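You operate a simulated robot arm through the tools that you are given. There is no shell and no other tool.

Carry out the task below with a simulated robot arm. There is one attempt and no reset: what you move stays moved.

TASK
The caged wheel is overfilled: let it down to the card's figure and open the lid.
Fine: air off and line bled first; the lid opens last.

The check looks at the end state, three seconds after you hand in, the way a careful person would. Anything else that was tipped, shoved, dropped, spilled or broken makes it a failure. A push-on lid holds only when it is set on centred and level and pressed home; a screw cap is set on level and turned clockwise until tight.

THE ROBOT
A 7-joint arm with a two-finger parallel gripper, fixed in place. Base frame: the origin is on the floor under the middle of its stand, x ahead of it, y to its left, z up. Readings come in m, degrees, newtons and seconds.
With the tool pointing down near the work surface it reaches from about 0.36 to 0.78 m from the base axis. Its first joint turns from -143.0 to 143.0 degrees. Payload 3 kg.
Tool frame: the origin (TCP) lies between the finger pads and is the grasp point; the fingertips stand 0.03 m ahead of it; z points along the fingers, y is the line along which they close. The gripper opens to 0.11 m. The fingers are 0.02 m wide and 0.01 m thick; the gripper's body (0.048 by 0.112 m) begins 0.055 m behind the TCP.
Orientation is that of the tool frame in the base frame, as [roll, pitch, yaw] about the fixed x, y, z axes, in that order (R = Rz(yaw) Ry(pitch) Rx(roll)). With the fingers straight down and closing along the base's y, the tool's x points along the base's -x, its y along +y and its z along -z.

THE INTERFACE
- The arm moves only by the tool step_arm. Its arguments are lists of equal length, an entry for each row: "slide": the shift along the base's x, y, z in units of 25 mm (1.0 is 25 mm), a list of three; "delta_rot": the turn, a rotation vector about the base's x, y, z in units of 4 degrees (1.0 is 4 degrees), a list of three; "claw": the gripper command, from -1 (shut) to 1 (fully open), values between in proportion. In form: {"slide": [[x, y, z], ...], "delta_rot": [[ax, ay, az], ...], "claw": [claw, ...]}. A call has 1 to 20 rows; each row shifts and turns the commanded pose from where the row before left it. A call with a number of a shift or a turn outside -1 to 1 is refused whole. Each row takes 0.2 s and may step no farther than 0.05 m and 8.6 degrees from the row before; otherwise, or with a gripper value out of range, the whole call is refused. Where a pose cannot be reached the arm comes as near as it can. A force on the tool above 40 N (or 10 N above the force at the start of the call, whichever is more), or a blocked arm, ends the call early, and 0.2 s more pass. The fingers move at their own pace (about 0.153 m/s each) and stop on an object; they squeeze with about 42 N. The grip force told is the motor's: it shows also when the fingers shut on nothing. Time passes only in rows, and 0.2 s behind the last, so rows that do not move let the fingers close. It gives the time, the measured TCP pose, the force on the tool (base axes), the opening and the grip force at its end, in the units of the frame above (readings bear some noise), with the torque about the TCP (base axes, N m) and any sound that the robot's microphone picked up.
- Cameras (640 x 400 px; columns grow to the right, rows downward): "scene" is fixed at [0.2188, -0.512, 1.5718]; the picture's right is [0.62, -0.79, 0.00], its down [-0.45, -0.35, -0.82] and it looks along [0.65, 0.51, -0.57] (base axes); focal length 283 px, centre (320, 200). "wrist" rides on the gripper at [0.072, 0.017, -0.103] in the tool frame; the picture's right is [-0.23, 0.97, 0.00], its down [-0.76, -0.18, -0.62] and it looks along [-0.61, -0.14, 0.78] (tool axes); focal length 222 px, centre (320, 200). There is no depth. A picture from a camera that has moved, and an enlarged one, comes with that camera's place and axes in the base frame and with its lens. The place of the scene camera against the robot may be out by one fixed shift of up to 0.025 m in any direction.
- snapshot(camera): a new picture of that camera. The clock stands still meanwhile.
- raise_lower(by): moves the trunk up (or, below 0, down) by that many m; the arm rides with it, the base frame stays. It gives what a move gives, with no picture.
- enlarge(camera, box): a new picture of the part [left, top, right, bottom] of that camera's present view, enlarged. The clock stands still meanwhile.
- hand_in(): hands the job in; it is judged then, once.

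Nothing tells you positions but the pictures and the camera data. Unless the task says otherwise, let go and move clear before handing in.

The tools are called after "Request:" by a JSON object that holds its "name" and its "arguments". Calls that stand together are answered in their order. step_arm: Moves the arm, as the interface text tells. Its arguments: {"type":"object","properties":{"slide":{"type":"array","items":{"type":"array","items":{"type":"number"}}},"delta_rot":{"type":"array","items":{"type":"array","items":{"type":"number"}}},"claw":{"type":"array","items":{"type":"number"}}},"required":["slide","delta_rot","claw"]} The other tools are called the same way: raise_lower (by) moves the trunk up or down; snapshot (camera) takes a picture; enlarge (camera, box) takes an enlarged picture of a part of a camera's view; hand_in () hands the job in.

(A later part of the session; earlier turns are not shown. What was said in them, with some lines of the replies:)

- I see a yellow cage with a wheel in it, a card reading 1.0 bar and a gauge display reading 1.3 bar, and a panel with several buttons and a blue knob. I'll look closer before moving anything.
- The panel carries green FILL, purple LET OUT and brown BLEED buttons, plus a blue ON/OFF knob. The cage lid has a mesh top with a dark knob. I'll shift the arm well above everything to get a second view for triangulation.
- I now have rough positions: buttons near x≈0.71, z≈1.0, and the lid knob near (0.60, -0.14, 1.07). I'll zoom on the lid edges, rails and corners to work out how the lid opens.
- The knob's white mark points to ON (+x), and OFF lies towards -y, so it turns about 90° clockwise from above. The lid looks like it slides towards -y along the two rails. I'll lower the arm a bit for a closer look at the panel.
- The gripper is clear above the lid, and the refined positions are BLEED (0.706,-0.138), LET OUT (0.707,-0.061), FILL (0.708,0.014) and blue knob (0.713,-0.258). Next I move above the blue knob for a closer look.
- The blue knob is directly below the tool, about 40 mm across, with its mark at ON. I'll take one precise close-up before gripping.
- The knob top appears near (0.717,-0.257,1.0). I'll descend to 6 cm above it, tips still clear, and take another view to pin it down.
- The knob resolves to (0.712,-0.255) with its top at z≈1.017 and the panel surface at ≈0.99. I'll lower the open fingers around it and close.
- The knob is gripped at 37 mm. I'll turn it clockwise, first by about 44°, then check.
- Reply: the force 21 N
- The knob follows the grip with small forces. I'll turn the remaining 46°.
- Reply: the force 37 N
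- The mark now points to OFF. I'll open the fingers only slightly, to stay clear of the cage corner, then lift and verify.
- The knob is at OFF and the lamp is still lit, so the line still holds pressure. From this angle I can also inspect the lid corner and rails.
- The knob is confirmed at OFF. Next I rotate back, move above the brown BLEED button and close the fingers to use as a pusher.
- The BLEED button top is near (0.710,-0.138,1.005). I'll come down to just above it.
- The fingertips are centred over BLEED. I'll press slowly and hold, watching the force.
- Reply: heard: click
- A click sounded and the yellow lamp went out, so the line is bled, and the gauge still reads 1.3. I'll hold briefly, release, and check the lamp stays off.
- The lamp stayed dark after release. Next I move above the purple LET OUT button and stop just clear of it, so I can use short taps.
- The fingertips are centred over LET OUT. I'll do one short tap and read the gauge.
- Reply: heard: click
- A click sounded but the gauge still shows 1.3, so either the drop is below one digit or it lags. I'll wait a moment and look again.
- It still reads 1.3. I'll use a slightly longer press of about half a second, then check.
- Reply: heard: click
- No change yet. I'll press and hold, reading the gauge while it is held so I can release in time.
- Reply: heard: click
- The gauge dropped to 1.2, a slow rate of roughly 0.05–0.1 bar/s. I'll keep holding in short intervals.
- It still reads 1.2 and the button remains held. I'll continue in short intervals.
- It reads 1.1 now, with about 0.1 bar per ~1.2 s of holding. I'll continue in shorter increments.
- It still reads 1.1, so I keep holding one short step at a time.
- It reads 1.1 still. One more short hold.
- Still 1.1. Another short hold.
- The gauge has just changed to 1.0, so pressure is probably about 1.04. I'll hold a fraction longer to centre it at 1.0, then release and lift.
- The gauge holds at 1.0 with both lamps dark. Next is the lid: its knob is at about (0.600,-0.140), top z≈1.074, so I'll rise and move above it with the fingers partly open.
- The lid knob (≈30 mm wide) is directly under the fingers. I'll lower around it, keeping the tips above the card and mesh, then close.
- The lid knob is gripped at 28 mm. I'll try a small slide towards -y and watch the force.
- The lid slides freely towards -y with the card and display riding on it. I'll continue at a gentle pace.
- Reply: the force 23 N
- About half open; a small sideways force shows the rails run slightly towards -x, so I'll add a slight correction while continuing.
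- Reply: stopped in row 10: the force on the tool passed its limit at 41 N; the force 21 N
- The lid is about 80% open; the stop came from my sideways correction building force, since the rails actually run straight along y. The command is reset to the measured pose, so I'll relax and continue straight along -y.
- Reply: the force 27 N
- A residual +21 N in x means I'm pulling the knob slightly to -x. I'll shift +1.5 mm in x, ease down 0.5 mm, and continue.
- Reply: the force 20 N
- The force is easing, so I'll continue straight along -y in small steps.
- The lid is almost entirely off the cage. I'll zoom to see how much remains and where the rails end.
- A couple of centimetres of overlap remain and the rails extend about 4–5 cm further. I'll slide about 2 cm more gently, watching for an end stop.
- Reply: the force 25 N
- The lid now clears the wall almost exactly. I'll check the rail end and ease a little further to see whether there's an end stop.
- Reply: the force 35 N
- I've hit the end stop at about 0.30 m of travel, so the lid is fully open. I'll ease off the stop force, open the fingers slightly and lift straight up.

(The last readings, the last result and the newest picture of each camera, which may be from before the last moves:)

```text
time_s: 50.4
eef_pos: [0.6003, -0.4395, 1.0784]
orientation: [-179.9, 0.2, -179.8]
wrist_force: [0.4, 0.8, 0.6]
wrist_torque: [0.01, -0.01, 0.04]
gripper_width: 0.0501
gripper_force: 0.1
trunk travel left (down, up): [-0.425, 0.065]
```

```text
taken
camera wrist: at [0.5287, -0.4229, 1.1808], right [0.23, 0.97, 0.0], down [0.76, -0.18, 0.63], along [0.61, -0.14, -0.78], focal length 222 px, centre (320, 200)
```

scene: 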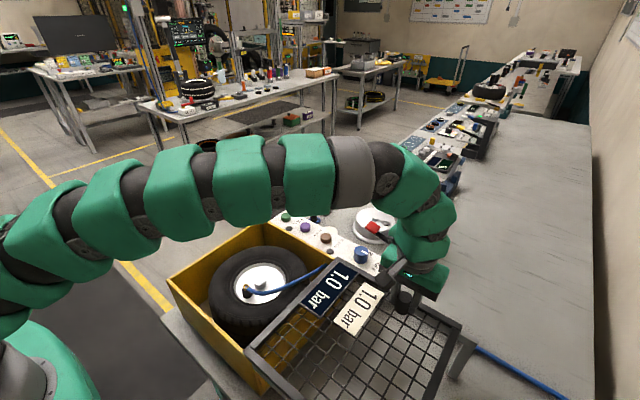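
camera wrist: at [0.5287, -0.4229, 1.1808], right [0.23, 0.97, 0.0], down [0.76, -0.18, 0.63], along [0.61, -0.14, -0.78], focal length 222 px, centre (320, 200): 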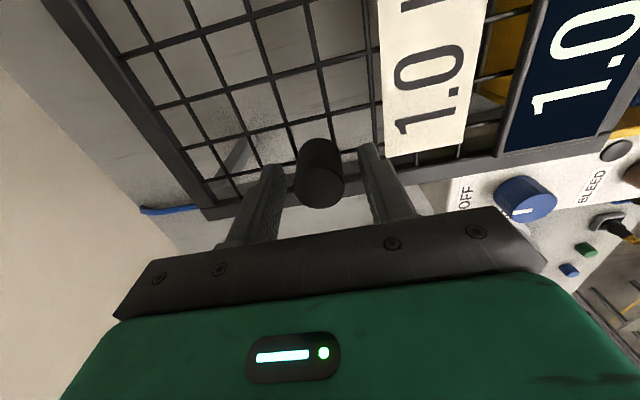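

The fingers are free of the knob with no force. I'll lift straight up, well clear, and check everything.

Request:
{"name": "step_arm", "arguments": {"slide": [[0, 0, 0.5], [0, 0, 0.8], [0, 0, 0.9], [0, 0, 0.9], [0, 0, 0.9], [0, 0, 0.9], [0, 0, 0.9], [0, 0, 0]], "delta_rot": [[0, 0, 0], [0, 0, 0], [0, 0, 0], [0, 0, 0], [0, 0, 0], [0, 0, 0], [0, 0, 0], [0, 0, 0]], "claw": [-0.09, -0.09, -0.09, -0.09, -0.09, -0.09, -0.09, -0.09]}}

Request:
{"name": "snapshot", "arguments": {"camera": "scene"}}

Request:
{"name": "enlarge", "arguments": {"camera": "scene", "box": [160, 200, 480, 400]}}

Request:
{"name": "snapshot", "arguments": {"camera": "wrist"}}

Request:
{"name": "enlarge", "arguments": {"camera": "scene", "box": [270, 200, 430, 300]}}

```text
time_s: 52.2
eef_pos: [0.5958, -0.4371, 1.2066]
orientation: [180.0, 0.2, -179.9]
wrist_force: [1.1, -1.7, -0.6]
wrist_torque: [0.04, 0.01, 0.0]
gripper_width: 0.0497
gripper_force: 0.1
out of reach, approached as far as the arm can: row 7
trunk travel left (down, up): [-0.425, 0.065]
```

```text
taken
```

scene: 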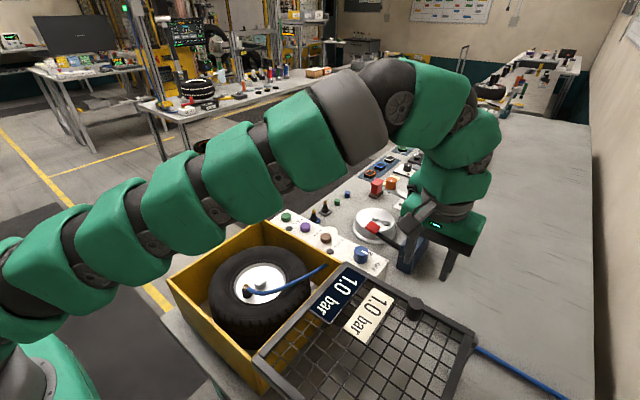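

```text
2.00 times, centred on (320, 300) of scene
camera zoom: at [0.2188, -0.512, 1.5718], right [0.62, -0.79, 0.0], down [-0.45, -0.35, -0.82], along [0.65, 0.51, -0.57], focal length 566 px, centre (320, 0)
```

zoom: 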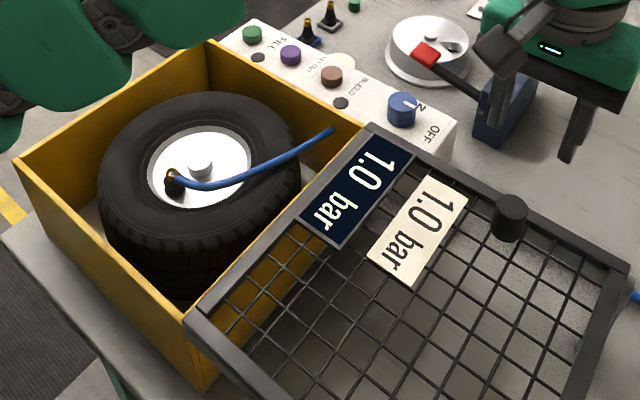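

```text
taken
camera wrist: at [0.5227, -0.4205, 1.3098], right [0.23, 0.97, 0.0], down [0.76, -0.18, 0.63], along [0.61, -0.14, -0.78], focal length 222 px, centre (320, 200)
```

wrist: 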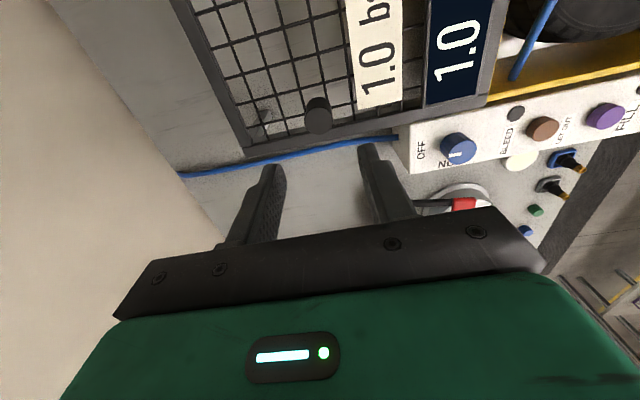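

```text
4.00 times, centred on (350, 250) of scene
camera zoom: at [0.2188, -0.512, 1.5718], right [0.62, -0.79, 0.0], down [-0.45, -0.35, -0.82], along [0.65, 0.51, -0.57], focal length 1132 px, centre (200, 0)
```

zoom: 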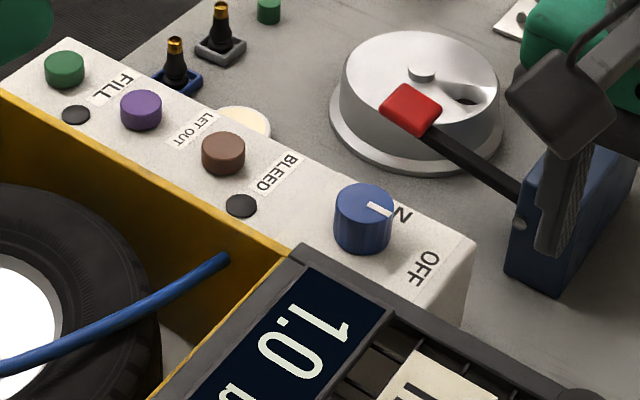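

The lid is fully open, the gauge reads 1.0, both lamps are dark and nothing is disturbed. One last check of the blue knob's position.

Request:
{"name": "enlarge", "arguments": {"camera": "wrist", "box": [390, 90, 550, 190]}}

Request:
{"name": "enlarge", "arguments": {"camera": "scene", "box": [330, 230, 410, 280]}}

```text
4.00 times, centred on (470, 140) of wrist
camera zoom: at [0.5227, -0.4205, 1.3098], right [0.23, 0.97, 0.0], down [0.76, -0.18, 0.63], along [0.61, -0.14, -0.78], focal length 888 px, centre (-280, 440)
```

zoom: 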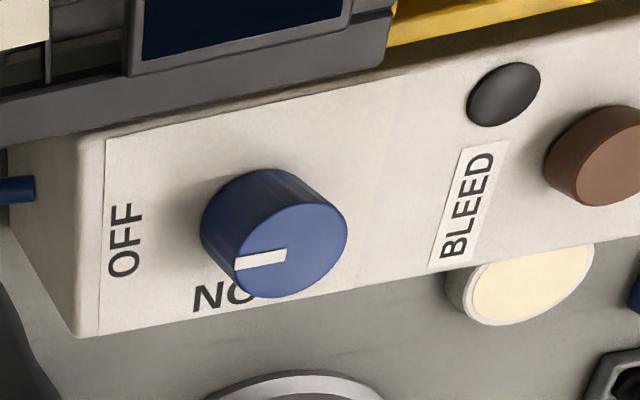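

```text
8.00 times, centred on (370, 255) of scene
camera zoom: at [0.2188, -0.512, 1.5718], right [0.62, -0.79, 0.0], down [-0.45, -0.35, -0.82], along [0.65, 0.51, -0.57], focal length 2264 px, centre (-80, -240)
```

zoom: 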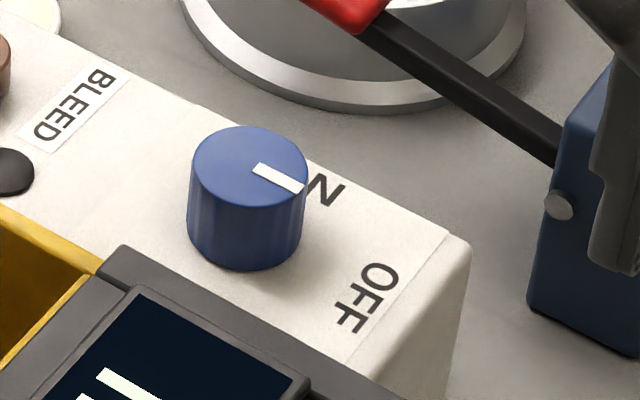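

The knob mark points squarely to OFF (-y), the line lamp is dark, the gauge matches the card at 1.0 bar, the lid is fully open and the arm is clear. I'm handing in.

Request:
{"name": "hand_in", "arguments": {}}

```text
The job is handed in.
```

The wheel is down to the card's 1.0 bar and the lid is fully open. I handed the job in; the result of the check hasn't come back.

1. **Air off:** I turned the blue knob 90° clockwise, and its mark now points to OFF.
2. **Line bled:** I pressed BLEED until the yellow lamp went out, and it stayed out after release.
3. **Pressure let down:** I held LET OUT until the gauge fell from 1.3 to 1.0 bar. The gauge shows only one decimal. I held a moment after it changed to 1.0, and by my timing the actual figure is between about 0.97 and 1.03.
4. **Lid opened last:** I slid it along its rails to the end stop, about 0.30 m.

During the lid slide, one move stopped at the 40 N force limit because I had added a small sideways correction. I eased that off and finished straight along the rails. The final pictures show nothing else disturbed, and the arm is clear of the lid and panel.
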